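You operate a simulated robot arm through the tools that you are given. There is no shell and no other tool. Be economical: measure what you need, move in short steps, check, and stop when the job is done.

You are at the controls of a simulated two-armed robot. One attempt, no reset.

## Task
Carry the parts tray to the bench and clamp the L and R brackets on their jig pads.
Fine: set the tray on the middle of the bench, the third bracket still upright in it; each bracket's marked lug faces the aisle.

The check looks at the end state, three seconds after you hand in, the way a careful person would. Anything else that was tipped, shoved, dropped, spilled or broken makes it a failure.

## Robot
Two 7-joint arms with two-finger parallel grippers on one trunk, on a base that drives. Base frame: it is fixed to the floor where the robot stands at the start and does not move with it; the origin is under the middle of the robot, x ahead of it, y to its left, z up. Lengths are in mm, angles in degrees, forces in N, time in s.
The left shoulder is at the start at [60, 143, 926], the right one opposite. With the tool pointing down near the work surface each hand reaches from about 320 to 740 mm from the robot's upright axis, wherever it stands, measured 20 degrees to its own side. Places, roughly: L pad of the bar jig [1800, 0, 900]; R pad of the bar jig [2300, 0, 900]; middle of the assembly bench [1500, 100, 900]; red bar clamp [2300, 100, 1000]; tray [600, 100, 700]; yellow bar clamp [1800, 100, 1000]. Payload 1.57 kg a hand.
The TCP of each hand is the grasp point between the finger pads, 30 mm short of the fingertips. In the tool frame z runs along the fingers and y along their closing line. Largest opening 110 mm; finger width 24, thickness 12; the body of the gripper, 48 by 112 mm, starts 78 mm behind the TCP.
Orientation is that of the tool frame in the base frame, as a unit quaternion [x, y, z, w]. With the fingers straight down and closing along the base's y, the tool's x points along the base's -x, its y along +y and its z along -z.

## Interface
- The arms move only by the tool jog_arm. It takes "left_targets", "right_targets" or both (then of equal length, played together; a hand with none holds still); each is a list of rows, each a list of 7 numbers: the shift along the base's x, y, z in cm, then the turn, a rotation vector about the base's x, y, z in degrees, then the closure, from 0 (fully open) to 1 (shut). In form: [[x, y, z, rx, ry, rz, gripper], ...]. A call has 1 to 8 rows; each row is the pose to reach, as a shift and turn from the pose commanded when the call began. Each row takes 0.2 s and may step no farther than 50 mm and 8.6 degrees from the row before; otherwise, or with a gripper value out of range, the whole call is refused. Where a pose cannot be reached the arm comes as near as it can. A force on the tool above 40 N (or 10 N above the force at the start of the call, whichever is more), or a blocked arm, ends the call early, and 0.2 s more pass. The fingers move at their own pace (about 45 mm/s each) and stop on an object; they squeeze with about 37 N. The grip force told is the motor's: it shows also when the fingers shut on nothing. Time passes only in rows, and 0.2 s behind the last, so rows that repeat a pose let the fingers close. The reply holds the time, the measured pose of the TCP, the force on the tool along the base axes, the opening and the grip force, in the units named above and with some noise, with the torque about the TCP (base axes, N m) and any sound that the robot's microphone picked up.
- Cameras (640 x 400 px; columns grow to the right, rows downward): "scene" is now at [41, 4.2, 1525.7]; the picture's right is [0.05, -1.00, 0.00], its down [-0.83, -0.04, -0.56] and it looks along [0.56, 0.03, -0.83] (base axes); focal length 285 px, centre (320, 200). "left" rides on the left gripper at [70, -16, -141] in its tool frame; the picture's right is [0.23, 0.97, 0.00], its down [-0.85, 0.20, -0.48] and it looks along [-0.47, 0.11, 0.88] (tool axes); focal length 222 px, centre (320, 200). "right" rides on the right gripper at [70, 16, -141] in its tool frame; the picture's right is [-0.23, 0.97, 0.00], its down [-0.86, -0.20, -0.48] and it looks along [-0.47, -0.11, 0.88] (tool axes); focal length 222 px, centre (320, 200). There is no depth. A picture from a camera that has moved, and an enlarged one, comes with that camera's place and axes in the base frame and with its lens.
- camera(camera): a new picture of that camera. The clock stands still meanwhile.
- move_column(by): slides the trunk up (or, below 0, down) by that many mm; the arms and the scene camera ride with it, the base frame stays. It gives what a move gives, with no picture.
- roll_base(legs): drives the robot by 1 to 6 legs, each [ahead, left, turn to the left] in mm, mm and degrees, along the robot's own axes; the way and the turn of a leg run together, so that a leg with both is an arc; at most 1500 mm and 180 degrees a leg. The arms and the cameras ride along, it lands a little off, and it stops where it bumps. It gives what a move gives.
- pan_tilt(pan, tilt): turns the head with the scene camera to pan (to the left, within 86 degrees either way) and tilt (down, from -29 to 69), counted from straight ahead of the robot. It gives what a move gives.
- inspect(camera, box): a new picture of the part [left, top, right, bottom] of that camera's present view, enlarged. The clock stands still meanwhile.
- close_job(): hands the job in; it is judged then, once.

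Work in short steps. Places have to be worked out from the pictures, the camera data and where the tool is seen: move nearer, look again, correct. Check each grasp and each placing, and mend what went wrong. You have 120 turns and 100 pictures in all, those below and enlarged ones among them. Open the grippers and draw the arms clear of the work before you hand the job in, unless the task says otherwise; then end with one line.

The tools are called after "Request:" by a JSON object that holds its "op" and its "data". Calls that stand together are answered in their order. jog_arm: Moves the arms, as the interface text tells. Its arguments: {"type":"object","properties":{"left_targets":{"type":"array","items":{"type":"array","items":{"type":"number"}}},"right_targets":{"type":"array","items":{"type":"array","items":{"type":"number"}}}},"required":[]} The other tools are called the same way: move_column (by) slides the trunk up or down; roll_base (legs) drives the base; pan_tilt (pan, tilt) turns the head that bears the scene camera; camera (camera) takes a picture; inspect (camera, box) takes an enlarged picture of a part of a camera's view; close_job () hands the job in.

At the start:

```text
t: 0.0
left_tool_pos: [413.7, 259.9, 1061.6]
left_orientation: [0.0, 1.0, 0.0, 0.0]
left_contact_force: [0.5, 0.8, 0.9]
left_wrist_torque: [0.06, -0.02, -0.01]
left_gripper_width: 109.9
left_finger_force: 0.0
right_tool_pos: [600.1, -216.7, 957.6]
right_orientation: [-0.001, 1.0, 0.0, 0.0]
right_contact_force: [0.0, -0.1, 0.5]
right_wrist_torque: [0.03, 0.02, 0.0]
right_gripper_width: 110.2
right_finger_force: 0.1
trunk travel left (down, up): [-525.0, 65.0]
robot x, y, heading: [-4.3, 2.5, -0.1]
head pan, tilt: [3.0, 56.0]
```

scene: 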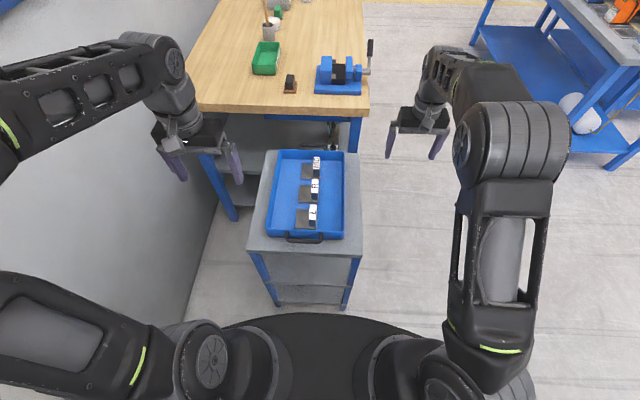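
right: 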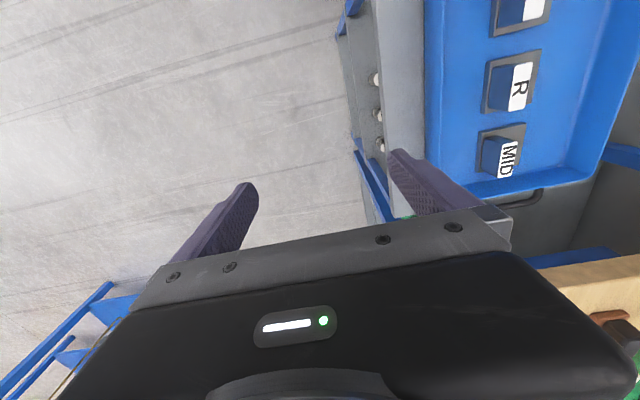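
left: 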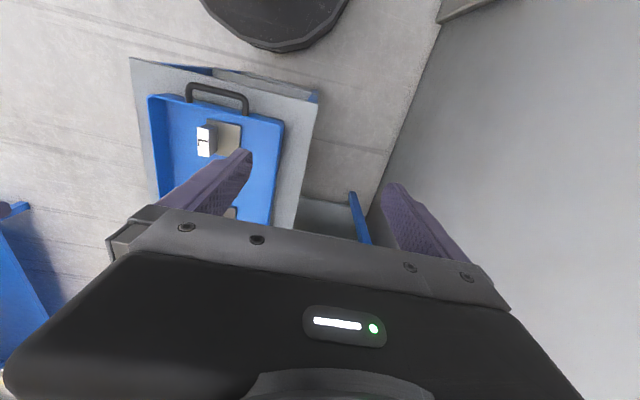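

The tray sits on a cart ahead and holds three brackets (L, R, MID); the bench is beyond it. I'll tilt the head up to see the bench and jig.

Request:
{"op": "pan_tilt", "data": {"pan": 0, "tilt": 25}}

Request:
{"op": "camera", "data": {"camera": "scene"}}

Request:
{"op": "inspect", "data": {"camera": "scene", "box": [200, 40, 440, 190]}}

```text
t: 1.0
left_tool_pos: [414.9, 258.0, 1062.0]
left_orientation: [0.0, 1.0, 0.0, -0.001]
left_contact_force: [-0.2, 0.5, 0.0]
left_wrist_torque: [0.03, -0.03, -0.02]
left_gripper_width: 109.9
left_finger_force: 0.0
right_tool_pos: [601.1, -217.4, 958.7]
right_orientation: [0.0, 1.0, 0.0, 0.0]
right_contact_force: [-0.6, -0.4, 0.4]
right_wrist_torque: [0.0, -0.01, 0.01]
right_gripper_width: 110.2
right_finger_force: 0.0
trunk travel left (down, up): [-525.0, 65.0]
robot x, y, heading: [-0.1, -1.5, -0.3]
head pan, tilt: [0.0, 25.0]
```

```text
96 pictures are left
camera scene: at [62.2, 0.5, 1570.8], right [0.0, -1.0, 0.0], down [-0.42, 0.0, -0.91], along [0.91, 0.0, -0.42], focal length 285 px, centre (320, 200)
```

scene: 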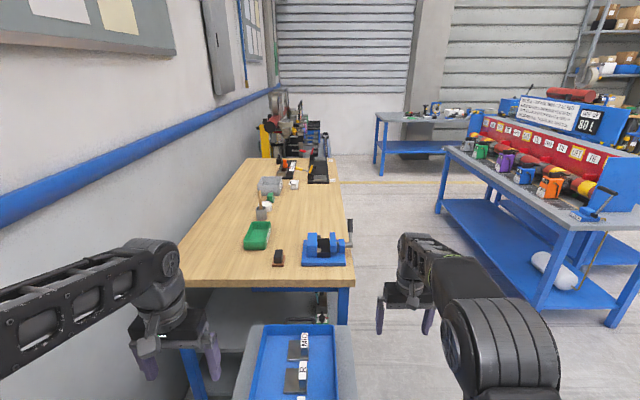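

```text
2.67 times, centred on (320, 115) of scene
camera zoom: at [62.2, 0.5, 1570.8], right [0.0, -1.0, 0.0], down [-0.42, 0.0, -0.91], along [0.91, 0.0, -0.42], focal length 760 px, centre (320, 427)
```

zoom: 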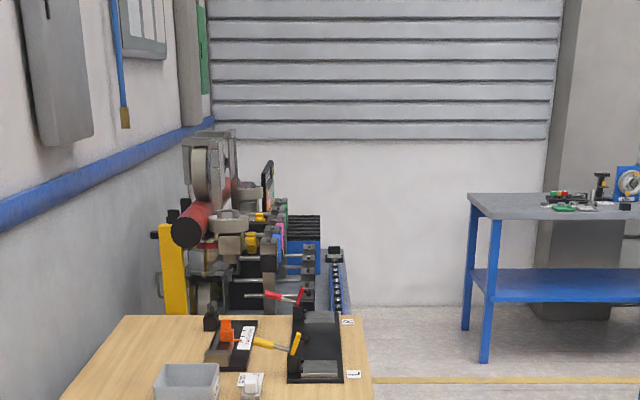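

The jig is at the bench's far end with its aisle side at −y. I plan to stand in the aisle facing +y so both tray handles (at ±x ends) are reachable by the two hands. First I raise the right hand and the trunk slightly for clearance.

Request:
{"op": "jog_arm", "data": {"right_targets": [[0, 0, 4, 0, 0, 0, 0], [-3, 0, 8, 0, 0, 0, 0], [-6, 0, 11, 0, 0, 0, 0], [-10, 0, 11, 0, 0, 0, 0]]}}

Request:
{"op": "pan_tilt", "data": {"pan": -60, "tilt": 35}}

Request:
{"op": "camera", "data": {"camera": "scene"}}

```text
t: 2.0
left_tool_pos: [412.4, 258.6, 1061.6]
left_orientation: [0.0, 1.0, 0.0, 0.001]
left_contact_force: [0.1, 0.9, 0.6]
left_wrist_torque: [-0.01, -0.02, -0.02]
left_gripper_width: 110.0
left_finger_force: 0.1
right_tool_pos: [499.5, -215.9, 1071.2]
right_orientation: [0.0, 1.0, 0.0, 0.0]
right_contact_force: [-0.9, -0.2, -0.6]
right_wrist_torque: [0.01, -0.04, 0.02]
right_gripper_width: 110.1
right_finger_force: 0.1
trunk travel left (down, up): [-525.0, 65.0]
robot x, y, heading: [0.8, 0.4, -0.2]
head pan, tilt: [0.0, 25.0]
```

```text
t: 3.3
left_tool_pos: [415.0, 258.4, 1061.0]
left_orientation: [-0.001, 1.0, -0.001, 0.0]
left_contact_force: [0.7, 0.0, 0.3]
left_wrist_torque: [0.03, 0.02, 0.02]
left_gripper_width: 109.7
left_finger_force: 0.1
right_tool_pos: [501.4, -215.8, 1070.3]
right_orientation: [0.0, 1.0, 0.001, -0.001]
right_contact_force: [0.1, -0.8, 0.5]
right_wrist_torque: [-0.01, 0.01, -0.02]
right_gripper_width: 110.1
right_finger_force: 0.0
trunk travel left (down, up): [-525.0, 65.0]
robot x, y, heading: [0.9, 1.5, -0.1]
head pan, tilt: [-60.0, 35.0]
```

```text
94 pictures are left
camera scene: at [14.2, -75.7, 1555.2], right [-0.87, -0.5, 0.0], down [-0.29, 0.5, -0.82], along [0.41, -0.71, -0.57], focal length 285 px, centre (320, 200)
```

scene: 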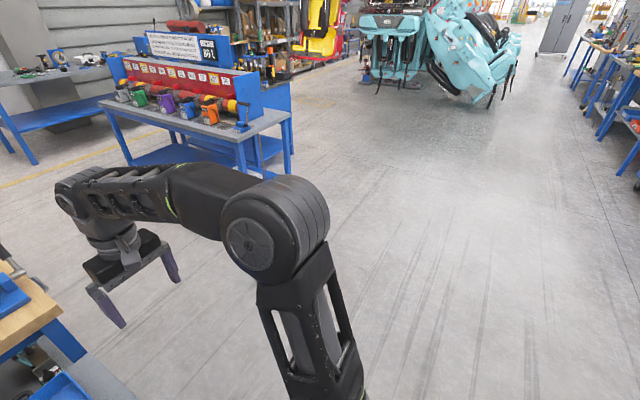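

The right side is clear. I drive right 600 mm and turn left 90°, then check the view.

Request:
{"op": "roll_base", "data": {"legs": [[0, -620, 0], [0, 0, 90]]}}

Request:
{"op": "pan_tilt", "data": {"pan": -35, "tilt": 40}}

Request:
{"op": "camera", "data": {"camera": "scene"}}

```text
t: 10.6
left_tool_pos: [-260.8, -209.6, 1060.9]
left_orientation: [0.709, -0.705, 0.001, 0.0]
left_contact_force: [-0.5, -0.1, 0.5]
left_wrist_torque: [0.01, 0.01, 0.0]
left_gripper_width: 110.1
left_finger_force: 0.0
right_tool_pos: [215.4, -121.0, 1071.7]
right_orientation: [0.709, -0.705, 0.0, 0.0]
right_contact_force: [-0.5, -0.6, 0.3]
right_wrist_torque: [-0.03, 0.0, 0.01]
right_gripper_width: 110.2
right_finger_force: 0.0
trunk travel left (down, up): [-525.0, 65.0]
robot x, y, heading: [2.2, -623.8, 90.4]
head pan, tilt: [-60.0, 35.0]
```

```text
t: 11.5
left_tool_pos: [-259.1, -209.0, 1060.0]
left_orientation: [0.709, -0.705, 0.0, 0.0]
left_contact_force: [-0.2, 1.0, -1.2]
left_wrist_torque: [0.04, -0.01, -0.02]
left_gripper_width: 110.0
left_finger_force: 0.1
right_tool_pos: [216.0, -121.2, 1070.4]
right_orientation: [0.709, -0.705, 0.001, 0.0]
right_contact_force: [-0.2, -0.9, 0.6]
right_wrist_torque: [-0.03, -0.01, 0.01]
right_gripper_width: 109.9
right_finger_force: 0.1
trunk travel left (down, up): [-525.0, 65.0]
robot x, y, heading: [1.6, -623.8, 90.3]
head pan, tilt: [-35.0, 40.0]
```

```text
93 pictures are left
camera scene: at [49.9, -582.1, 1547.6], right [0.82, -0.57, 0.0], down [-0.37, -0.53, -0.77], along [0.44, 0.63, -0.64], focal length 285 px, centre (320, 200)
```

scene: 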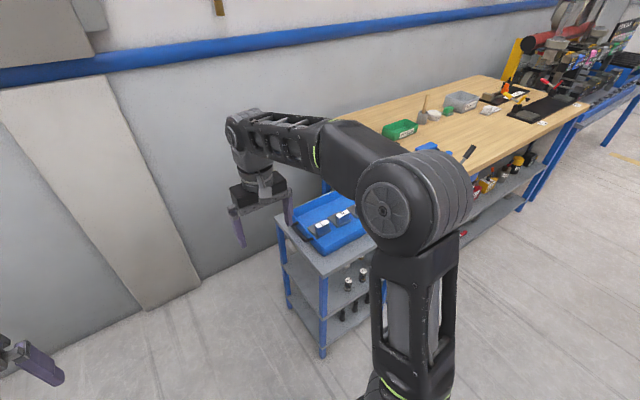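

Path to the cart's aisle side is free. I move 610 mm to the robot's right so as to face the tray, then look down.

Request:
{"op": "roll_base", "data": {"legs": [[0, -610, 0]]}}

Request:
{"op": "pan_tilt", "data": {"pan": 0, "tilt": 50}}

Request:
{"op": "camera", "data": {"camera": "scene"}}

```text
t: 14.9
left_tool_pos: [351.1, -206.0, 1061.0]
left_orientation: [-0.705, 0.709, 0.0, 0.001]
left_contact_force: [0.7, -1.0, 0.5]
left_wrist_torque: [-0.01, 0.03, 0.02]
left_gripper_width: 110.0
left_finger_force: 0.1
right_tool_pos: [825.2, -123.9, 1071.0]
right_orientation: [-0.705, 0.709, 0.001, -0.001]
right_contact_force: [-0.5, 0.3, 0.4]
right_wrist_torque: [0.0, 0.01, -0.01]
right_gripper_width: 110.3
right_finger_force: 0.0
trunk travel left (down, up): [-525.0, 65.0]
robot x, y, heading: [606.8, -627.5, 89.7]
head pan, tilt: [-35.0, 40.0]
```

```text
t: 15.9
left_tool_pos: [350.1, -207.1, 1061.0]
left_orientation: [-0.705, 0.709, 0.0, 0.0]
left_contact_force: [0.2, -0.2, 0.9]
left_wrist_torque: [0.0, -0.04, 0.03]
left_gripper_width: 109.9
left_finger_force: 0.0
right_tool_pos: [825.4, -123.1, 1071.4]
right_orientation: [-0.705, 0.709, 0.0, -0.001]
right_contact_force: [-0.2, -0.1, -1.2]
right_wrist_torque: [0.0, 0.02, 0.01]
right_gripper_width: 110.2
right_finger_force: 0.1
trunk travel left (down, up): [-525.0, 65.0]
robot x, y, heading: [608.3, -625.0, 89.7]
head pan, tilt: [0.0, 50.0]
```

```text
92 pictures are left
camera scene: at [606.9, -575.2, 1533.5], right [1.0, -0.01, 0.0], down [0.0, -0.77, -0.64], along [0.0, 0.64, -0.77], focal length 285 px, centre (320, 200)
```

scene: 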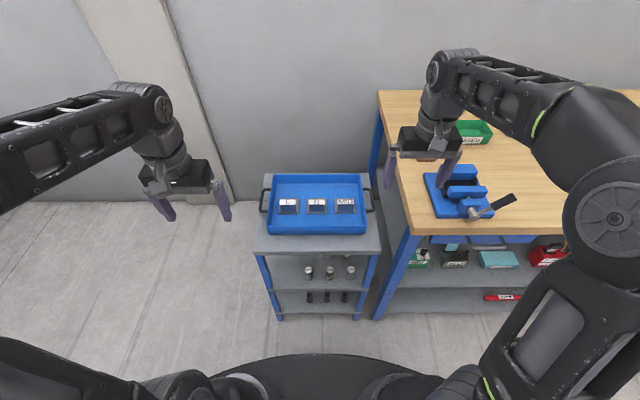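

I face the tray squarely. I zoom in to study its handles and the brackets.

Request:
{"op": "inspect", "data": {"camera": "scene", "box": [240, 150, 400, 250]}}

Request:
{"op": "inspect", "data": {"camera": "left", "box": [160, 0, 480, 200]}}

```text
4.00 times, centred on (320, 200) of scene
camera zoom: at [606.9, -575.2, 1533.5], right [1.0, -0.01, 0.0], down [0.0, -0.77, -0.64], along [0.0, 0.64, -0.77], focal length 1140 px, centre (320, 200)
```

zoom: 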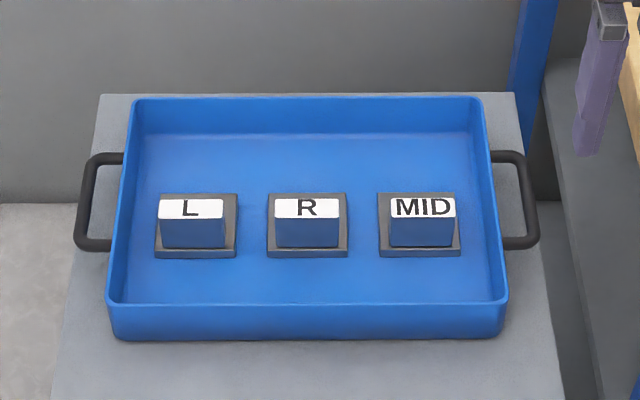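

```text
2.00 times, centred on (320, 100) of left
camera zoom: at [366.4, -277.2, 1202.4], right [-0.97, -0.22, 0.0], down [-0.2, 0.86, 0.48], along [-0.11, 0.47, -0.88], focal length 444 px, centre (320, 400)
```

zoom: 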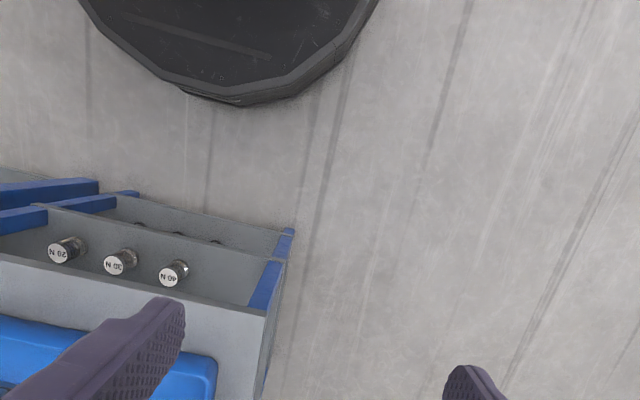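

Handles look like outward loops with about 22 mm gaps, bars at x≈398 and x≈795, y≈80. I drive forward 150 mm so both hands can reach with the tool down.

Request:
{"op": "roll_base", "data": {"legs": [[150, 0, 0]]}}

Request:
{"op": "jog_arm", "data": {"left_targets": [[1.5, 4, -4, 0, 0, 0, 0.3], [3, 8, -8, 0, 0, 0, 0.6], [4.5, 11, -11, 0, 0, 0, 0.8]], "right_targets": [[-1, 1.5, -4, 0, 0, 0, 0.3], [-2, 3, -8, 0, 0, 0, 0.6], [-3, 4.5, -11, 0, 0, 0, 0.8]]}}

Request:
{"op": "camera", "data": {"camera": "left"}}

Request:
{"op": "camera", "data": {"camera": "right"}}

Request:
{"op": "camera", "data": {"camera": "scene"}}

```text
t: 17.3
left_tool_pos: [349.6, -56.9, 1060.0]
left_orientation: [-0.705, 0.709, -0.001, 0.0]
left_contact_force: [-0.1, 1.3, -0.3]
left_wrist_torque: [-0.02, -0.01, 0.04]
left_gripper_width: 110.2
left_finger_force: 0.2
right_tool_pos: [824.1, 26.0, 1070.2]
right_orientation: [-0.706, 0.709, -0.001, -0.001]
right_contact_force: [-0.5, 0.5, -0.9]
right_wrist_torque: [-0.06, 0.01, -0.02]
right_gripper_width: 110.2
right_finger_force: 0.1
trunk travel left (down, up): [-525.0, 65.0]
robot x, y, heading: [606.4, -477.3, 89.8]
head pan, tilt: [0.0, 50.0]
```

```text
refused: row 1 steps farther than a row can; nothing moved
```

```text
89 pictures are left
camera left: at [366.6, -127.3, 1202.0], right [-0.97, -0.22, 0.0], down [-0.2, 0.86, 0.48], along [-0.11, 0.47, -0.88], focal length 222 px, centre (320, 200)
```

left: 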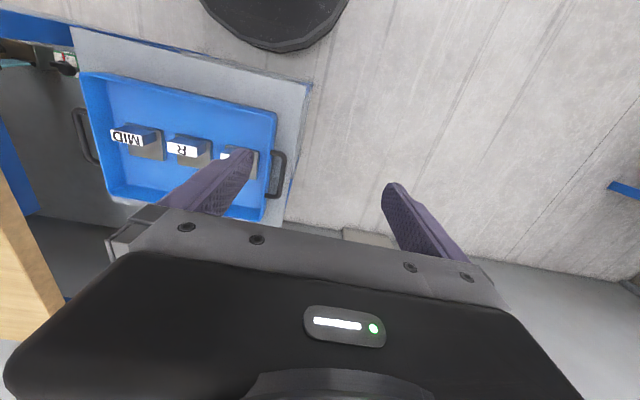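

```text
88 pictures are left
camera right: at [809.5, -41.6, 1212.3], right [-0.97, 0.23, 0.0], down [0.2, 0.85, 0.48], along [0.11, 0.46, -0.88], focal length 222 px, centre (320, 200)
```

right: 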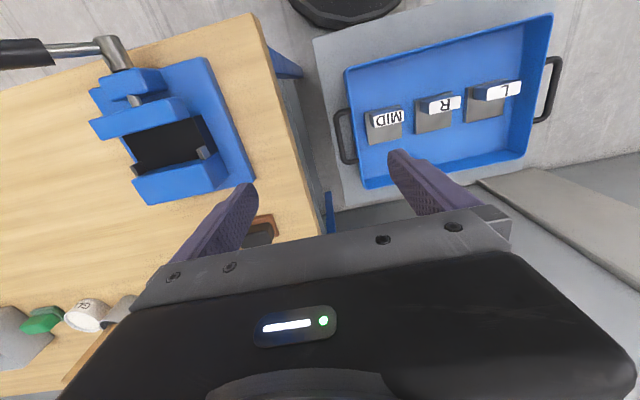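

```text
87 pictures are left
camera scene: at [607.5, -424.6, 1533.4], right [1.0, 0.0, 0.0], down [0.0, -0.77, -0.64], along [0.0, 0.64, -0.77], focal length 285 px, centre (320, 200)
```

scene: 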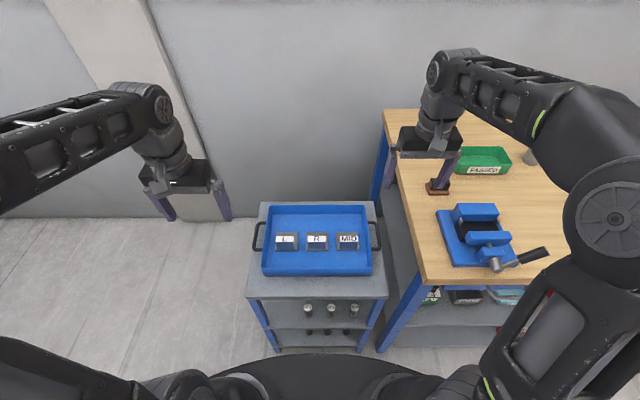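

Cross-checking cameras puts the handle bars at about x≈402 and 788, y≈73, z≈775. The bench edge (x≈840–860) is close to the right handle, so I tilt the right hand so its body leans away from the bench, and bring both hands above the handles.

Request:
{"op": "jog_arm", "data": {"left_targets": [[1.0, 2.6, -3.0, 0, 0, 0, 0.8], [2.0, 5.2, -6.0, 0, 0, 0, 0.8], [3.1, 7.8, -9, 0, 0, 0, 0.8], [4.2, 10.4, -12, 0, 0, 0, 0.8], [5.2, 13, -15, 0, 0, 0, 0.8], [5.2, 13, -15, 0, 0, 0, 0.8]], "right_targets": [[-1, 1.5, -3, 0, -4, 0, 0.8], [-2, 3, -6, 0, -8, 0, 0.8], [-3, 4.5, -9, 0, -12, 0, 0.8], [-3.6, 4.7, -13, 0, -16, 0, 0.8], [-3.6, 4.7, -16, 0, -18, 0, 0.8], [-3.6, 4.7, -16, 0, -18, 0, 0.8]]}}

Request:
{"op": "camera", "data": {"camera": "left"}}

Request:
{"op": "camera", "data": {"camera": "right"}}

Request:
{"op": "inspect", "data": {"camera": "scene", "box": [220, 150, 460, 300]}}

```text
t: 18.7
left_tool_pos: [402.9, 70.5, 909.9]
left_orientation: [-0.706, 0.709, 0.0, 0.0]
left_contact_force: [-1.1, -0.1, 0.2]
left_wrist_torque: [0.02, 0.04, 0.02]
left_gripper_width: 21.9
left_finger_force: 0.0
right_tool_pos: [789.5, 72.2, 911.7]
right_orientation: [-0.697, 0.7, -0.111, 0.111]
right_contact_force: [-0.5, -0.4, 0.2]
right_wrist_torque: [0.0, -0.01, -0.01]
right_gripper_width: 21.9
right_finger_force: 0.0
trunk travel left (down, up): [-525.0, 65.0]
robot x, y, heading: [608.3, -472.2, 89.5]
head pan, tilt: [0.0, 50.0]
```

```text
86 pictures are left
camera left: at [419.2, 0.5, 1051.1], right [-0.97, -0.22, 0.0], down [-0.2, 0.86, 0.48], along [-0.11, 0.47, -0.88], focal length 222 px, centre (320, 200)
```

left: 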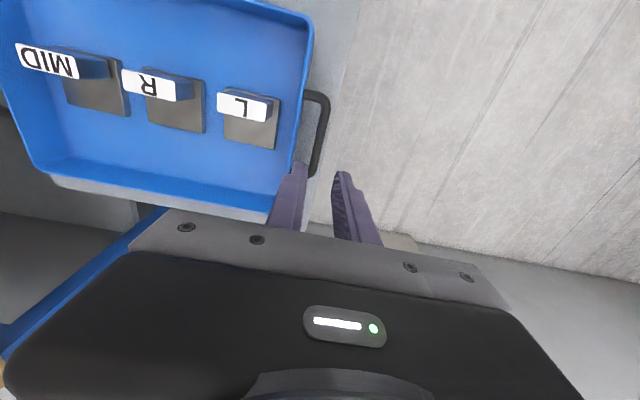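

```text
85 pictures are left
camera right: at [731.4, 3.9, 1041.2], right [-0.93, 0.23, -0.3], down [0.04, 0.85, 0.52], along [0.38, 0.47, -0.8], focal length 222 px, centre (320, 200)
```

right: 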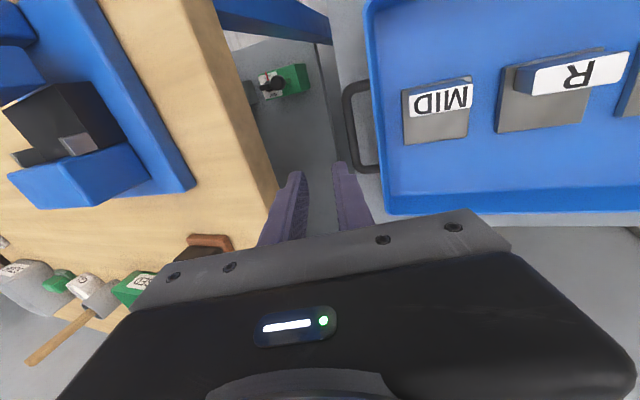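

```text
2.67 times, centred on (340, 225) of scene
camera zoom: at [607.4, -427.1, 1533.5], right [1.0, 0.0, 0.0], down [0.0, -0.77, -0.64], along [0.0, 0.64, -0.77], focal length 760 px, centre (267, 133)
```

zoom: 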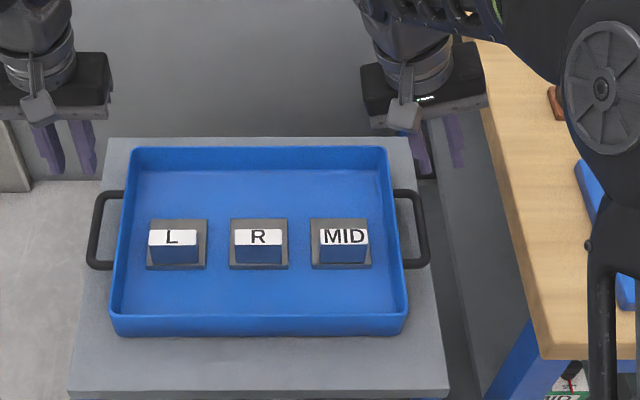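

Triangulation now gives bars at about x≈405 and x≈791, y≈62, z≈775. I correct for that and come down to z≈825 (fingertips 20 mm above the bars) to verify.

Request:
{"op": "jog_arm", "data": {"left_targets": [[0.1, -0.4, -4, 0, 0, 0, 0.8], [0.2, -0.9, -8, 0, 0, 0, 0.8]], "right_targets": [[0.0, -0.5, -4, 0, 0, 0, 0.8], [0.1, -1.0, -8, 0, 0, 0, 0.8]]}}

Request:
{"op": "inspect", "data": {"camera": "left", "box": [240, 60, 400, 260]}}

Request:
{"op": "inspect", "data": {"camera": "right", "box": [240, 60, 400, 260]}}

Request:
{"op": "inspect", "data": {"camera": "scene", "box": [220, 180, 420, 305]}}

```text
t: 19.3
left_tool_pos: [406.4, 63.2, 829.9]
left_orientation: [-0.705, 0.709, 0.0, 0.0]
left_contact_force: [-0.6, -0.1, -0.8]
left_wrist_torque: [-0.03, 0.01, 0.0]
left_gripper_width: 22.0
left_finger_force: 0.1
right_tool_pos: [789.3, 64.8, 831.6]
right_orientation: [-0.697, 0.7, -0.11, 0.11]
right_contact_force: [0.1, 0.4, -0.1]
right_wrist_torque: [-0.01, 0.01, -0.01]
right_gripper_width: 22.1
right_finger_force: 0.1
trunk travel left (down, up): [-525.0, 65.0]
robot x, y, heading: [607.2, -473.5, 89.9]
head pan, tilt: [0.0, 50.0]
```

```text
2.00 times, centred on (320, 160) of left
camera zoom: at [422.1, -7.3, 971.8], right [-0.97, -0.22, 0.0], down [-0.2, 0.86, 0.48], along [-0.11, 0.47, -0.88], focal length 444 px, centre (320, 280)
```

zoom: 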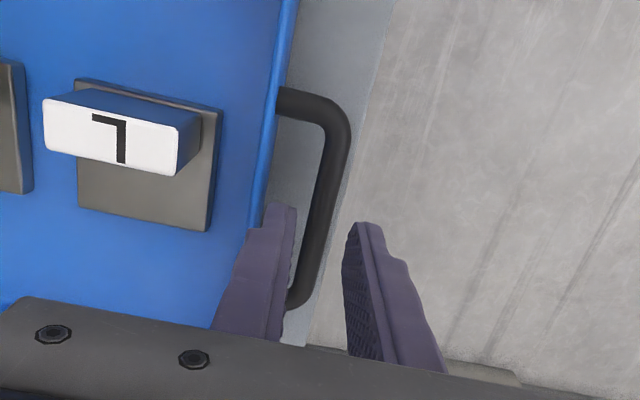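

```text
2.00 times, centred on (320, 160) of right
camera zoom: at [730.8, -4.2, 961.0], right [-0.93, 0.23, -0.3], down [0.05, 0.85, 0.52], along [0.38, 0.47, -0.8], focal length 444 px, centre (320, 280)
```

zoom: 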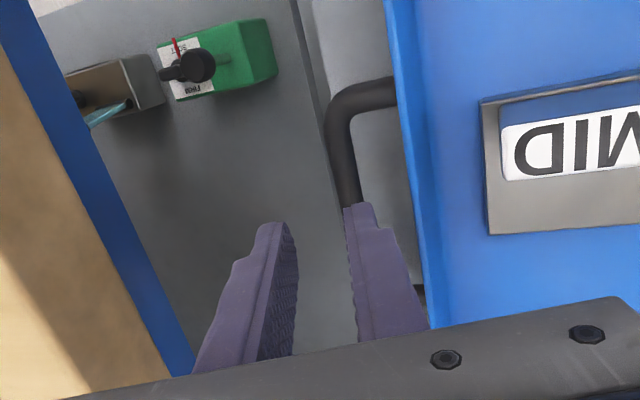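

```text
3.20 times, centred on (320, 242) of scene
camera zoom: at [607.6, -425.4, 1533.5], right [1.0, 0.0, 0.0], down [0.0, -0.77, -0.64], along [0.0, 0.64, -0.77], focal length 912 px, centre (320, 64)
```

zoom: 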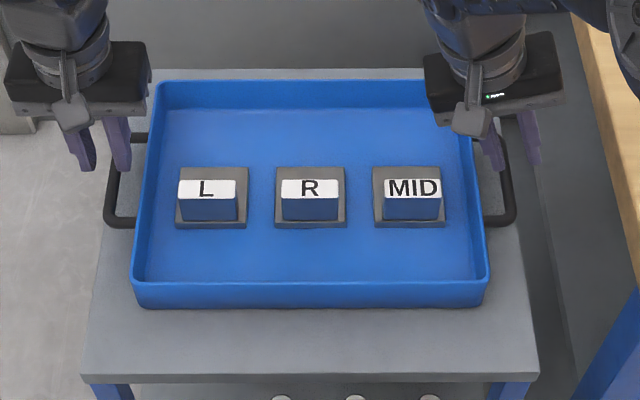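

Bars refine to x≈403.7 (left) and x≈792.5 (right). I reduce the right tilt to 12°, narrow the openings to about 19 mm, and line up so I can descend along the tool axis; then look.

Request:
{"op": "jog_arm", "data": {"left_targets": [[-0.27, 0, 0, 0, 0, 0, 0.83], [-0.27, 0, -1.5, 0, 0, 0, 0.83]], "right_targets": [[-0.87, 0, 0, 0, 6, 0, 0.83], [-0.55, 0, -1.5, 0, 6, 0, 0.83]]}}

Request:
{"op": "inspect", "data": {"camera": "left", "box": [240, 60, 400, 260]}}

Request:
{"op": "inspect", "data": {"camera": "right", "box": [240, 60, 400, 260]}}

```text
t: 19.9
left_tool_pos: [402.9, 63.3, 814.9]
left_orientation: [-0.706, 0.708, 0.0, 0.0]
left_contact_force: [0.7, -0.5, -0.8]
left_wrist_torque: [-0.01, 0.01, -0.01]
left_gripper_width: 18.8
left_finger_force: 0.0
right_tool_pos: [784.4, 64.6, 814.6]
right_orientation: [-0.702, 0.704, -0.073, 0.073]
right_contact_force: [-0.5, -0.4, 1.0]
right_wrist_torque: [0.02, -0.01, -0.01]
right_gripper_width: 18.7
right_finger_force: 0.1
trunk travel left (down, up): [-525.0, 65.0]
robot x, y, heading: [606.0, -471.3, 89.9]
head pan, tilt: [0.0, 50.0]
```

```text
2.00 times, centred on (320, 160) of left
camera zoom: at [419.1, -7.0, 957.1], right [-0.97, -0.22, 0.0], down [-0.2, 0.86, 0.48], along [-0.11, 0.47, -0.88], focal length 444 px, centre (320, 280)
```

zoom: 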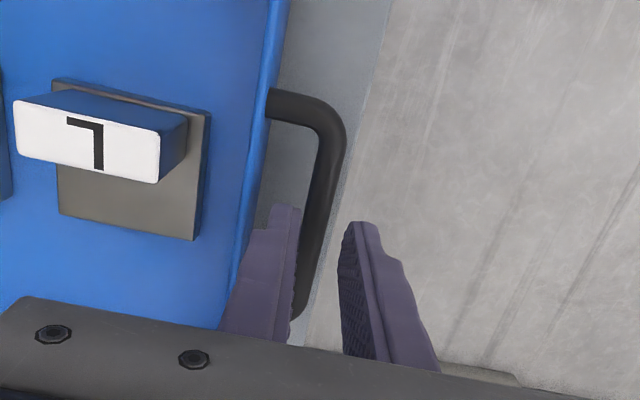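

```text
2.00 times, centred on (320, 160) of right
camera zoom: at [739.4, -4.8, 950.9], right [-0.95, 0.23, -0.2], down [0.1, 0.85, 0.51], along [0.29, 0.47, -0.84], focal length 444 px, centre (320, 280)
```

zoom: 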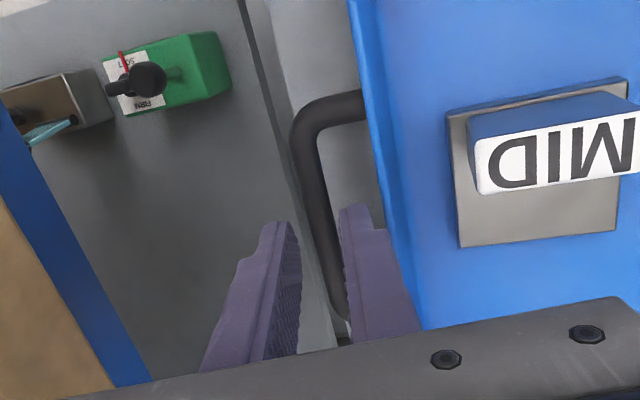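

Both bars lie between the finger tips, the right one about 2 mm toward the tray. I correct that and descend to TCP z≈785, watching force.

Request:
{"op": "jog_arm", "data": {"left_targets": [[0, 0, -0.5, 0, 0, 0, 0.83], [0.05, 0, -1.5, 0, 0, 0, 0.83], [0.05, 0, -3.0, 0, 0, 0, 0.83]], "right_targets": [[-0.12, 0, -0.4, 0, 0, 0, 0.83], [0.1, 0, -1.5, 0, 0, 0, 0.83], [0.42, 0, -3.0, 0, 0, 0, 0.83]]}}

Request:
{"op": "inspect", "data": {"camera": "left", "box": [240, 60, 400, 260]}}

Request:
{"op": "inspect", "data": {"camera": "right", "box": [240, 60, 400, 260]}}

```text
t: 20.7
left_tool_pos: [401.2, 63.9, 786.4]
left_orientation: [-0.706, 0.709, 0.0, 0.0]
left_contact_force: [0.6, 0.3, -0.4]
left_wrist_torque: [-0.03, -0.01, 0.04]
left_gripper_width: 18.7
left_finger_force: 0.1
right_tool_pos: [789.4, 61.9, 784.7]
right_orientation: [-0.702, 0.705, -0.074, 0.073]
right_contact_force: [0.4, -0.4, -0.5]
right_wrist_torque: [0.02, -0.01, 0.01]
right_gripper_width: 18.5
right_finger_force: 0.3
trunk travel left (down, up): [-525.0, 65.0]
robot x, y, heading: [607.7, -477.1, 89.9]
head pan, tilt: [0.0, 50.0]
```

```text
2.00 times, centred on (320, 160) of left
camera zoom: at [418.5, -6.8, 926.9], right [-0.97, -0.22, 0.0], down [-0.2, 0.86, 0.48], along [-0.11, 0.47, -0.88], focal length 444 px, centre (320, 280)
```

zoom: 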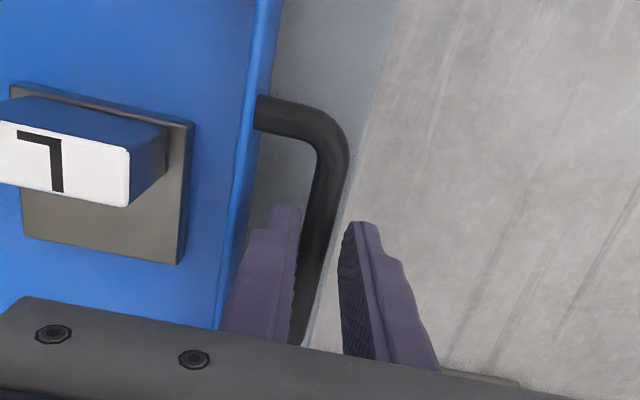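

```text
2.00 times, centred on (320, 160) of right
camera zoom: at [744.1, -6.2, 920.6], right [-0.95, 0.23, -0.2], down [0.1, 0.85, 0.51], along [0.29, 0.47, -0.84], focal length 444 px, centre (320, 280)
```

zoom: 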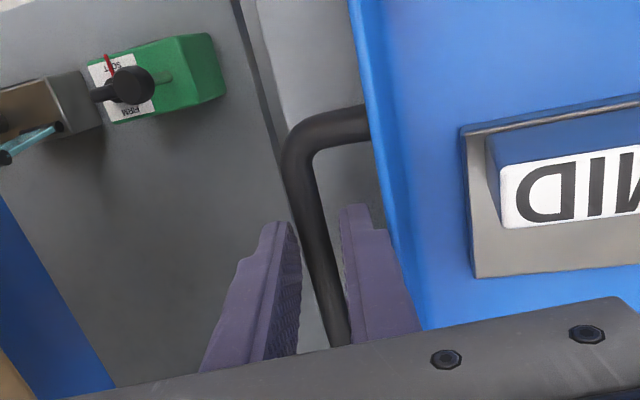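

Bars are between the fingers on both sides with no contact force. I close both grippers and read the widths.

Request:
{"op": "jog_arm", "data": {"left_targets": [[0, 0, 0, 0, 0, 0, 0.88], [0, 0, 0, 0, 0, 0, 0.92], [0, 0, 0, 0, 0, 0, 1], [0, 0, 0, 0, 0, 0, 1]], "right_targets": [[0, 0, 0, 0, 0, 0, 0.88], [0, 0, 0, 0, 0, 0, 0.92], [0, 0, 0, 0, 0, 0, 1], [0, 0, 0, 0, 0, 0, 1]]}}

Request:
{"op": "inspect", "data": {"camera": "scene", "box": [220, 180, 420, 305]}}

```text
t: 21.7
left_tool_pos: [405.3, 63.7, 786.2]
left_orientation: [-0.706, 0.709, 0.0, 0.001]
left_contact_force: [12.1, 0.8, 0.3]
left_wrist_torque: [0.01, -0.28, -0.39]
left_gripper_width: 11.6
left_finger_force: 28.9
right_tool_pos: [787.5, 61.7, 786.0]
right_orientation: [-0.702, 0.704, -0.073, 0.073]
right_contact_force: [-6.2, -1.0, 0.1]
right_wrist_torque: [-0.25, 0.09, 0.72]
right_gripper_width: 11.5
right_finger_force: 29.1
trunk travel left (down, up): [-525.0, 65.0]
robot x, y, heading: [604.8, -473.1, 89.9]
head pan, tilt: [0.0, 50.0]
```

```text
3.20 times, centred on (320, 242) of scene
camera zoom: at [608.4, -426.2, 1533.4], right [1.0, 0.0, 0.0], down [0.0, -0.77, -0.64], along [0.0, 0.64, -0.77], focal length 912 px, centre (320, 64)
```

zoom: 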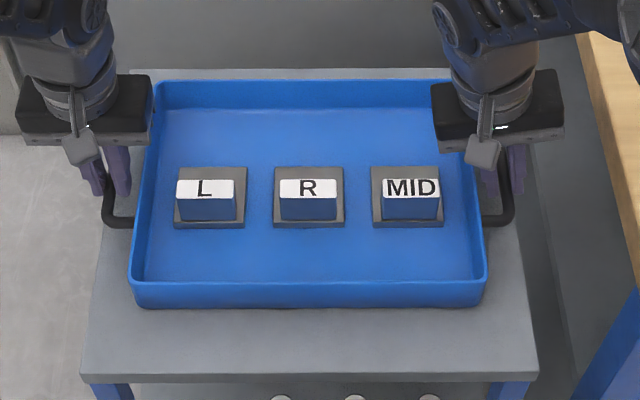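

Both handles are gripped (11.5 mm). I lift 2 cm gently, relieving the side load a little, and check.

Request:
{"op": "jog_arm", "data": {"left_targets": [[0.1, 0, 0.5, 0, 0, 0, 1], [0.1, 0, 1, 0, 0, 0, 1], [0.1, 0, 1.5, 0, 0, 0, 1], [0.1, 0, 2, 0, 0, 0, 1]], "right_targets": [[0, 0, 0.5, 0, 0, 0, 1], [0, 0, 1, 0, 0, 0, 1], [0, 0, 1.5, 0, 0, 0, 1], [0, 0, 2, 0, 0, 0, 1]]}}

Request:
{"op": "camera", "data": {"camera": "scene"}}

```text
t: 22.7
left_tool_pos: [404.7, 62.5, 805.2]
left_orientation: [-0.706, 0.708, -0.001, -0.001]
left_contact_force: [9.1, 2.0, -10.1]
left_wrist_torque: [0.02, -0.2, -0.26]
left_gripper_width: 11.5
left_finger_force: 28.7
right_tool_pos: [789.0, 63.9, 805.0]
right_orientation: [-0.702, 0.704, -0.074, 0.074]
right_contact_force: [-9.7, -1.4, -9.8]
right_wrist_torque: [-0.02, 0.23, 0.72]
right_gripper_width: 11.9
right_finger_force: 29.3
trunk travel left (down, up): [-525.0, 65.0]
robot x, y, heading: [607.7, -476.9, 89.7]
head pan, tilt: [0.0, 50.0]
```

```text
75 pictures are left
camera scene: at [607.4, -424.6, 1533.3], right [1.0, 0.0, 0.0], down [0.0, -0.77, -0.64], along [0.0, 0.64, -0.77], focal length 285 px, centre (320, 200)
```

scene: 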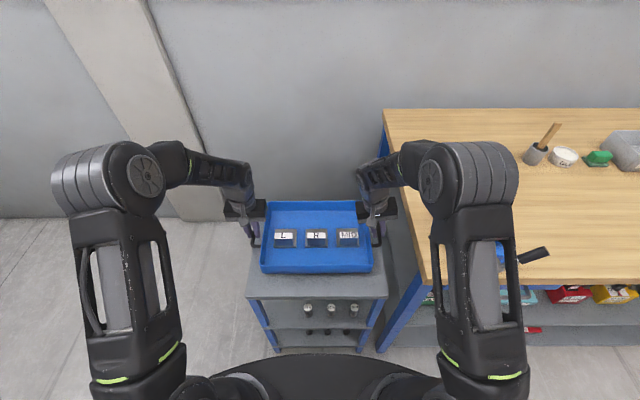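

Tray is lifted level (≈2 kg total). I raise it a further 16 cm with the arms, then 50 mm with the trunk.

Request:
{"op": "jog_arm", "data": {"left_targets": [[0, 0, 1.5, 0, 0, 0, 1], [0, 0, 3.5, 0, 0, 0, 1], [0, 0, 6, 0, 0, 0, 1], [0, 0, 8.5, 0, 0, 0, 1], [0, 0, 11, 0, 0, 0, 1], [0, 0, 13.5, 0, 0, 0, 1], [0, 0, 15.5, 0, 0, 0, 1], [0, 0, 16.5, 0, 0, 0, 1]], "right_targets": [[0, 0, 1.5, 0, 0, 0, 1], [0, 0, 3.5, 0, 0, 0, 1], [0, 0, 6, 0, 0, 0, 1], [0, 0, 8.5, 0, 0, 0, 1], [0, 0, 11, 0, 0, 0, 1], [0, 0, 13.5, 0, 0, 0, 1], [0, 0, 15.5, 0, 0, 0, 1], [0, 0, 16.5, 0, 0, 0, 1]]}}

Request:
{"op": "move_column", "data": {"by": 50}}

Request:
{"op": "camera", "data": {"camera": "scene"}}

```text
t: 24.5
left_tool_pos: [405.5, 63.0, 970.6]
left_orientation: [-0.706, 0.708, -0.001, -0.001]
left_contact_force: [11.7, 1.8, -10.7]
left_wrist_torque: [0.45, -0.28, -0.13]
left_gripper_width: 11.7
left_finger_force: 29.2
right_tool_pos: [788.9, 64.7, 971.2]
right_orientation: [-0.702, 0.705, -0.074, 0.073]
right_contact_force: [-11.5, -1.3, -10.9]
right_wrist_torque: [-0.47, 0.24, 0.61]
right_gripper_width: 12.1
right_finger_force: 29.1
trunk travel left (down, up): [-525.0, 65.0]
robot x, y, heading: [607.6, -476.3, 89.8]
head pan, tilt: [0.0, 50.0]
```

```text
t: 25.4
left_tool_pos: [405.1, 62.3, 1019.4]
left_orientation: [-0.706, 0.709, 0.0, 0.001]
left_contact_force: [10.7, 1.9, -10.4]
left_wrist_torque: [0.11, -0.28, -0.15]
left_gripper_width: 11.7
left_finger_force: 29.1
right_tool_pos: [788.0, 64.1, 1021.0]
right_orientation: [-0.702, 0.704, -0.074, 0.074]
right_contact_force: [-11.3, -0.9, -11.2]
right_wrist_torque: [-0.19, 0.27, 0.67]
right_gripper_width: 11.7
right_finger_force: 29.5
trunk travel left (down, up): [-575.0, 15.0]
robot x, y, heading: [607.4, -473.3, 89.7]
head pan, tilt: [0.0, 50.0]
```

```text
74 pictures are left
camera scene: at [607.5, -424.0, 1583.3], right [1.0, 0.0, 0.0], down [0.0, -0.77, -0.64], along [0.0, 0.64, -0.77], focal length 285 px, centre (320, 200)
```

scene: 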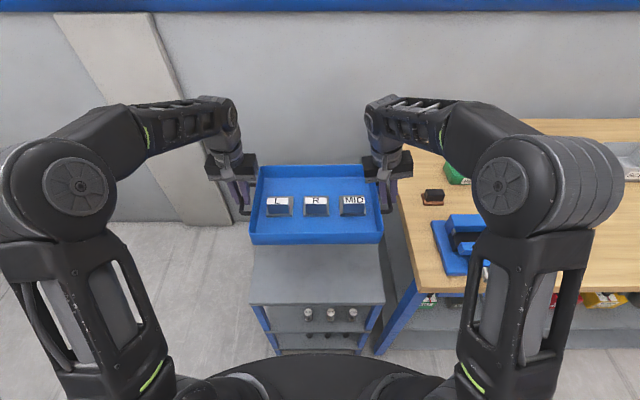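

The tray rides level with brackets steady. I back up into the aisle so the tray clears the bench front, then travel along the aisle.

Request:
{"op": "roll_base", "data": {"legs": [[-370, 0, 0]]}}

Request:
{"op": "roll_base", "data": {"legs": [[0, -450, 0], [0, -450, 0]]}}

Request:
{"op": "camera", "data": {"camera": "scene"}}

```text
t: 27.7
left_tool_pos: [402.5, -303.2, 1021.6]
left_orientation: [-0.706, 0.708, 0.0, 0.0]
left_contact_force: [10.3, 0.7, -10.3]
left_wrist_torque: [0.13, -0.19, -0.16]
left_gripper_width: 11.7
left_finger_force: 29.1
right_tool_pos: [786.1, -302.5, 1020.1]
right_orientation: [-0.703, 0.704, -0.074, 0.074]
right_contact_force: [-11.4, -1.4, -10.4]
right_wrist_torque: [-0.13, 0.24, 0.69]
right_gripper_width: 11.8
right_finger_force: 28.8
trunk travel left (down, up): [-575.0, 15.0]
robot x, y, heading: [609.5, -840.3, 90.1]
head pan, tilt: [0.0, 50.0]
```

```text
t: 32.8
left_tool_pos: [1319.7, -307.8, 1019.6]
left_orientation: [-0.705, 0.71, -0.001, -0.001]
left_contact_force: [1.7, 1.8, -11.0]
left_wrist_torque: [0.02, 0.06, -0.14]
left_gripper_width: 11.5
left_finger_force: 29.0
right_tool_pos: [1703.1, -307.4, 1020.6]
right_orientation: [-0.701, 0.706, -0.073, 0.073]
right_contact_force: [-1.9, -1.6, -9.9]
right_wrist_torque: [-0.04, 0.13, 0.77]
right_gripper_width: 11.8
right_finger_force: 28.7
trunk travel left (down, up): [-575.0, 15.0]
robot x, y, heading: [1517.2, -845.1, 89.6]
head pan, tilt: [0.0, 50.0]
```

```text
73 pictures are left
camera scene: at [1521.2, -795.8, 1583.3], right [1.0, -0.01, 0.0], down [-0.01, -0.77, -0.64], along [0.0, 0.64, -0.77], focal length 285 px, centre (320, 200)
```

scene: 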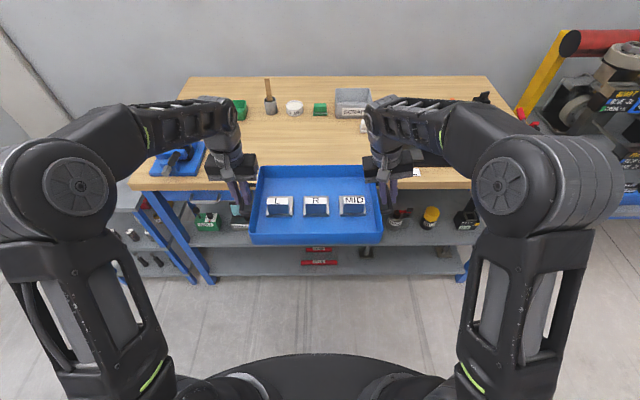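

I'm at the bench middle with the tray over the aisle. Let me pan right to see where the jig begins and what is in the tray's landing area.

Request:
{"op": "pan_tilt", "data": {"pan": -40, "tilt": 35}}

Request:
{"op": "camera", "data": {"camera": "scene"}}

Request:
{"op": "pan_tilt", "data": {"pan": 0, "tilt": 40}}

Request:
{"op": "camera", "data": {"camera": "scene"}}

```text
t: 33.9
left_tool_pos: [1319.1, -307.9, 1020.3]
left_orientation: [-0.705, 0.709, 0.0, 0.0]
left_contact_force: [1.5, 1.7, -10.5]
left_wrist_torque: [0.11, -0.02, -0.23]
left_gripper_width: 11.5
left_finger_force: 29.3
right_tool_pos: [1702.6, -307.2, 1019.7]
right_orientation: [-0.701, 0.705, -0.074, 0.072]
right_contact_force: [-0.8, -1.4, -10.3]
right_wrist_torque: [-0.16, 0.07, 0.71]
right_gripper_width: 11.7
right_finger_force: 28.9
trunk travel left (down, up): [-575.0, 15.0]
robot x, y, heading: [1520.5, -846.1, 89.6]
head pan, tilt: [-40.0, 35.0]
```

```text
72 pictures are left
camera scene: at [1576.8, -805.6, 1605.0], right [0.76, -0.65, 0.0], down [-0.37, -0.44, -0.82], along [0.53, 0.62, -0.57], focal length 285 px, centre (320, 200)
```

scene: 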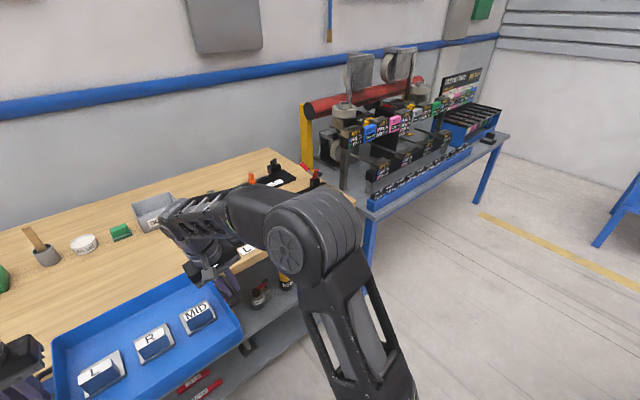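

```text
t: 35.0
left_tool_pos: [1318.8, -309.2, 1020.3]
left_orientation: [-0.705, 0.709, -0.001, 0.0]
left_contact_force: [-0.5, 1.9, -10.3]
left_wrist_torque: [0.09, -0.03, -0.19]
left_gripper_width: 11.5
left_finger_force: 29.3
right_tool_pos: [1702.8, -308.1, 1020.2]
right_orientation: [-0.702, 0.705, -0.073, 0.073]
right_contact_force: [-0.2, -1.2, -10.2]
right_wrist_torque: [-0.14, 0.05, 0.72]
right_gripper_width: 11.8
right_finger_force: 28.9
trunk travel left (down, up): [-575.0, 15.0]
robot x, y, heading: [1523.9, -844.6, 89.8]
head pan, tilt: [0.0, 40.0]
```

```text
71 pictures are left
camera scene: at [1520.5, -787.7, 1597.5], right [1.0, -0.01, 0.0], down [-0.01, -0.64, -0.77], along [0.01, 0.77, -0.64], focal length 285 px, centre (320, 200)
```

scene: 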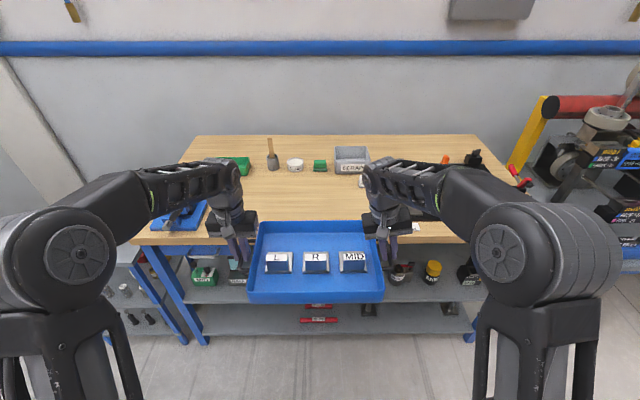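

The bench's open strip is y≈−150…245; items sit behind it, and the L label of the jig is near x≈1850. I'll put the tray at about [1540, 90]: drive forward 330 mm and 25 mm right.

Request:
{"op": "roll_base", "data": {"legs": [[330, -25, 0]]}}

Request:
{"op": "pan_tilt", "data": {"pan": 0, "tilt": 50}}

Request:
{"op": "camera", "data": {"camera": "scene"}}

Request:
{"op": "camera", "data": {"camera": "right"}}

```text
t: 37.2
left_tool_pos: [1344.0, 23.6, 1019.0]
left_orientation: [-0.706, 0.708, 0.0, -0.001]
left_contact_force: [0.2, 1.4, -11.0]
left_wrist_torque: [0.1, -0.01, -0.18]
left_gripper_width: 11.5
left_finger_force: 29.0
right_tool_pos: [1727.4, 26.8, 1019.1]
right_orientation: [-0.703, 0.704, -0.074, 0.073]
right_contact_force: [0.3, -1.6, -10.7]
right_wrist_torque: [-0.17, 0.05, 0.72]
right_gripper_width: 11.7
right_finger_force: 29.1
trunk travel left (down, up): [-575.0, 15.0]
robot x, y, heading: [1545.4, -515.5, 89.9]
head pan, tilt: [0.0, 40.0]
```

```text
t: 37.9
left_tool_pos: [1343.2, 23.3, 1019.6]
left_orientation: [-0.705, 0.709, -0.001, 0.0]
left_contact_force: [1.2, 1.2, -10.8]
left_wrist_torque: [0.15, 0.0, -0.23]
left_gripper_width: 11.6
left_finger_force: 28.4
right_tool_pos: [1727.3, 25.0, 1020.8]
right_orientation: [-0.702, 0.704, -0.074, 0.073]
right_contact_force: [-0.7, -2.0, -10.6]
right_wrist_torque: [-0.14, 0.05, 0.72]
right_gripper_width: 11.6
right_finger_force: 28.8
trunk travel left (down, up): [-575.0, 15.0]
robot x, y, heading: [1544.6, -507.5, 89.9]
head pan, tilt: [0.0, 50.0]
```

```text
70 pictures are left
camera scene: at [1546.7, -463.5, 1583.4], right [1.0, 0.0, 0.0], down [0.0, -0.77, -0.64], along [0.0, 0.64, -0.77], focal length 285 px, centre (320, 200)
```

scene: 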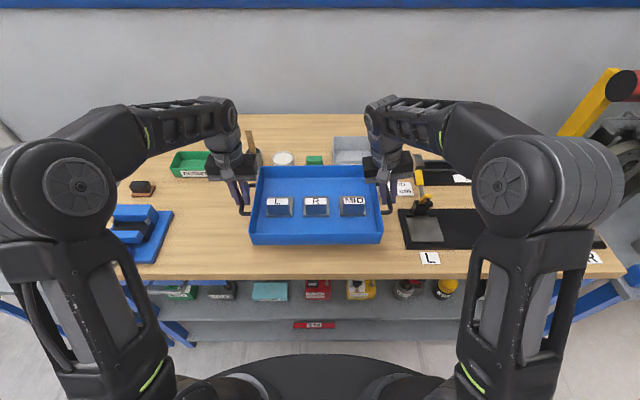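

```text
69 pictures are left
camera right: at [1682.6, -43.6, 1156.1], right [-0.95, 0.23, -0.2], down [0.1, 0.86, 0.51], along [0.29, 0.46, -0.84], focal length 222 px, centre (320, 200)
```

right: 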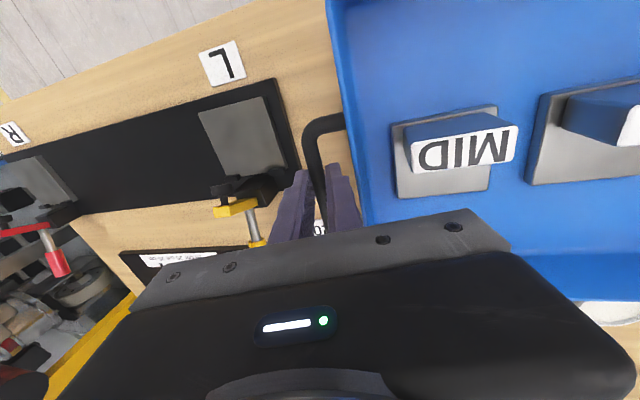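

The jig board's left edge is at x≈1787, so I shift the tray 2.5 cm left and 7.5 cm forward (ending near [1512, 95]), then start lowering.

Request:
{"op": "jog_arm", "data": {"left_targets": [[-0.8, 2.0, 0, 0, 0, 0, 1], [-1.6, 4.5, 0, 0, 0, 0, 1], [-2.5, 7.5, 0, 0, 0, 0, 1], [-2.5, 7.5, -1, 0, 0, 0, 1], [-2.5, 7.5, -2, 0, 0, 0, 1], [-2.5, 7.5, -3, 0, 0, 0, 1], [-2.5, 7.5, -3.5, 0, 0, 0, 1]], "right_targets": [[-0.8, 2.0, 0, 0, 0, 0, 1], [-1.6, 4.5, 0, 0, 0, 0, 1], [-2.5, 7.5, 0, 0, 0, 0, 1], [-2.5, 7.5, -1, 0, 0, 0, 1], [-2.5, 7.5, -2, 0, 0, 0, 1], [-2.5, 7.5, -3, 0, 0, 0, 1], [-2.5, 7.5, -3.5, 0, 0, 0, 1]]}}

Request:
{"op": "camera", "data": {"camera": "scene"}}

Request:
{"op": "camera", "data": {"camera": "left"}}

```text
t: 39.5
left_tool_pos: [1319.6, 98.9, 983.9]
left_orientation: [-0.706, 0.709, -0.001, 0.0]
left_contact_force: [-3.3, 1.5, -10.2]
left_wrist_torque: [0.27, 0.08, -0.32]
left_gripper_width: 11.6
left_finger_force: 28.6
right_tool_pos: [1704.6, 99.8, 985.5]
right_orientation: [-0.703, 0.704, -0.075, 0.073]
right_contact_force: [3.2, -0.7, -12.0]
right_wrist_torque: [-0.27, -0.11, 0.68]
right_gripper_width: 11.6
right_finger_force: 29.2
trunk travel left (down, up): [-575.0, 15.0]
robot x, y, heading: [1548.2, -508.2, 89.7]
head pan, tilt: [0.0, 50.0]
```

```text
68 pictures are left
camera scene: at [1546.6, -462.6, 1583.3], right [1.0, 0.0, 0.0], down [0.0, -0.77, -0.64], along [0.0, 0.64, -0.77], focal length 285 px, centre (320, 200)
```

scene: 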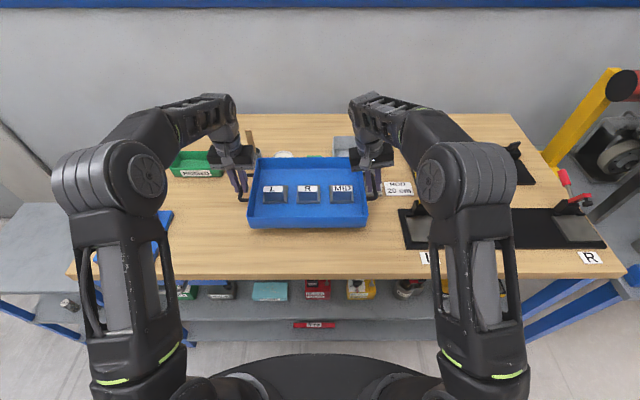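

```text
67 pictures are left
camera left: at [1335.3, 29.2, 1125.2], right [-0.97, -0.22, 0.0], down [-0.2, 0.86, 0.48], along [-0.11, 0.46, -0.88], focal length 222 px, centre (320, 200)
```

left: 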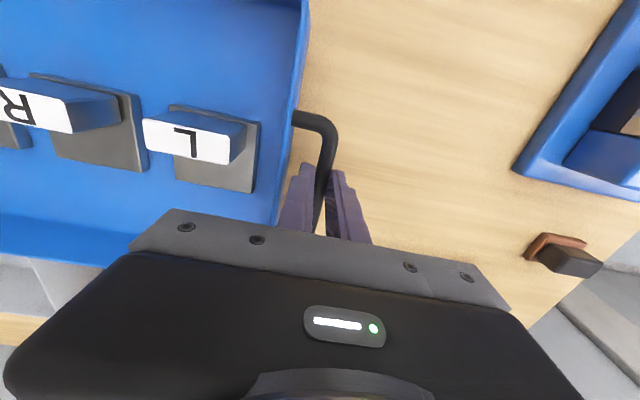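

Landing area below is clear. I lower in small steps until the tray's weight comes off the hands.

Request:
{"op": "jog_arm", "data": {"left_targets": [[0, 0, -0.5, 0, 0, 0, 1], [0, 0, -1, 0, 0, 0, 1], [0, 0, -1.5, 0, 0, 0, 1], [0, 0, -2, 0, 0, 0, 1]], "right_targets": [[0, 0, -0.5, 0, 0, 0, 1], [0, 0, -1, 0, 0, 0, 1], [0, 0, -1.5, 0, 0, 0, 1], [0, 0, -2, 0, 0, 0, 1]]}}

Request:
{"op": "inspect", "data": {"camera": "scene", "box": [360, 130, 640, 305]}}

```text
t: 40.5
left_tool_pos: [1319.8, 100.5, 964.9]
left_orientation: [-0.706, 0.708, 0.0, -0.001]
left_contact_force: [-3.1, 1.5, -11.3]
left_wrist_torque: [0.02, 0.05, -0.22]
left_gripper_width: 11.9
left_finger_force: 29.0
right_tool_pos: [1702.8, 100.9, 965.4]
right_orientation: [-0.702, 0.704, -0.075, 0.073]
right_contact_force: [3.1, -1.3, -10.1]
right_wrist_torque: [0.01, -0.03, 0.69]
right_gripper_width: 11.7
right_finger_force: 28.7
trunk travel left (down, up): [-575.0, 15.0]
robot x, y, heading: [1545.7, -512.9, 89.6]
head pan, tilt: [0.0, 50.0]
```

```text
2.29 times, centred on (500, 218) of scene
camera zoom: at [1546.7, -462.9, 1583.3], right [1.0, 0.0, 0.0], down [0.0, -0.77, -0.64], along [0.0, 0.64, -0.77], focal length 652 px, centre (-91, 160)
```

zoom: 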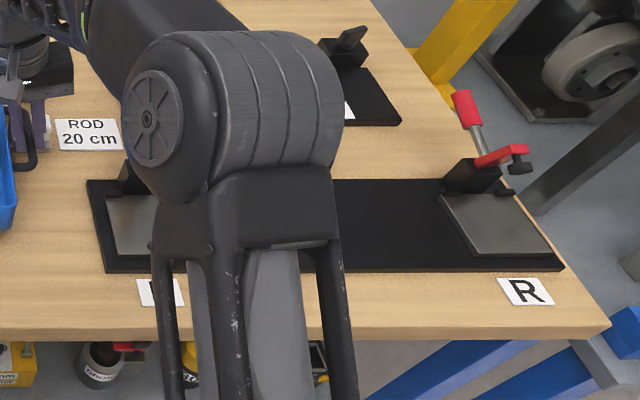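

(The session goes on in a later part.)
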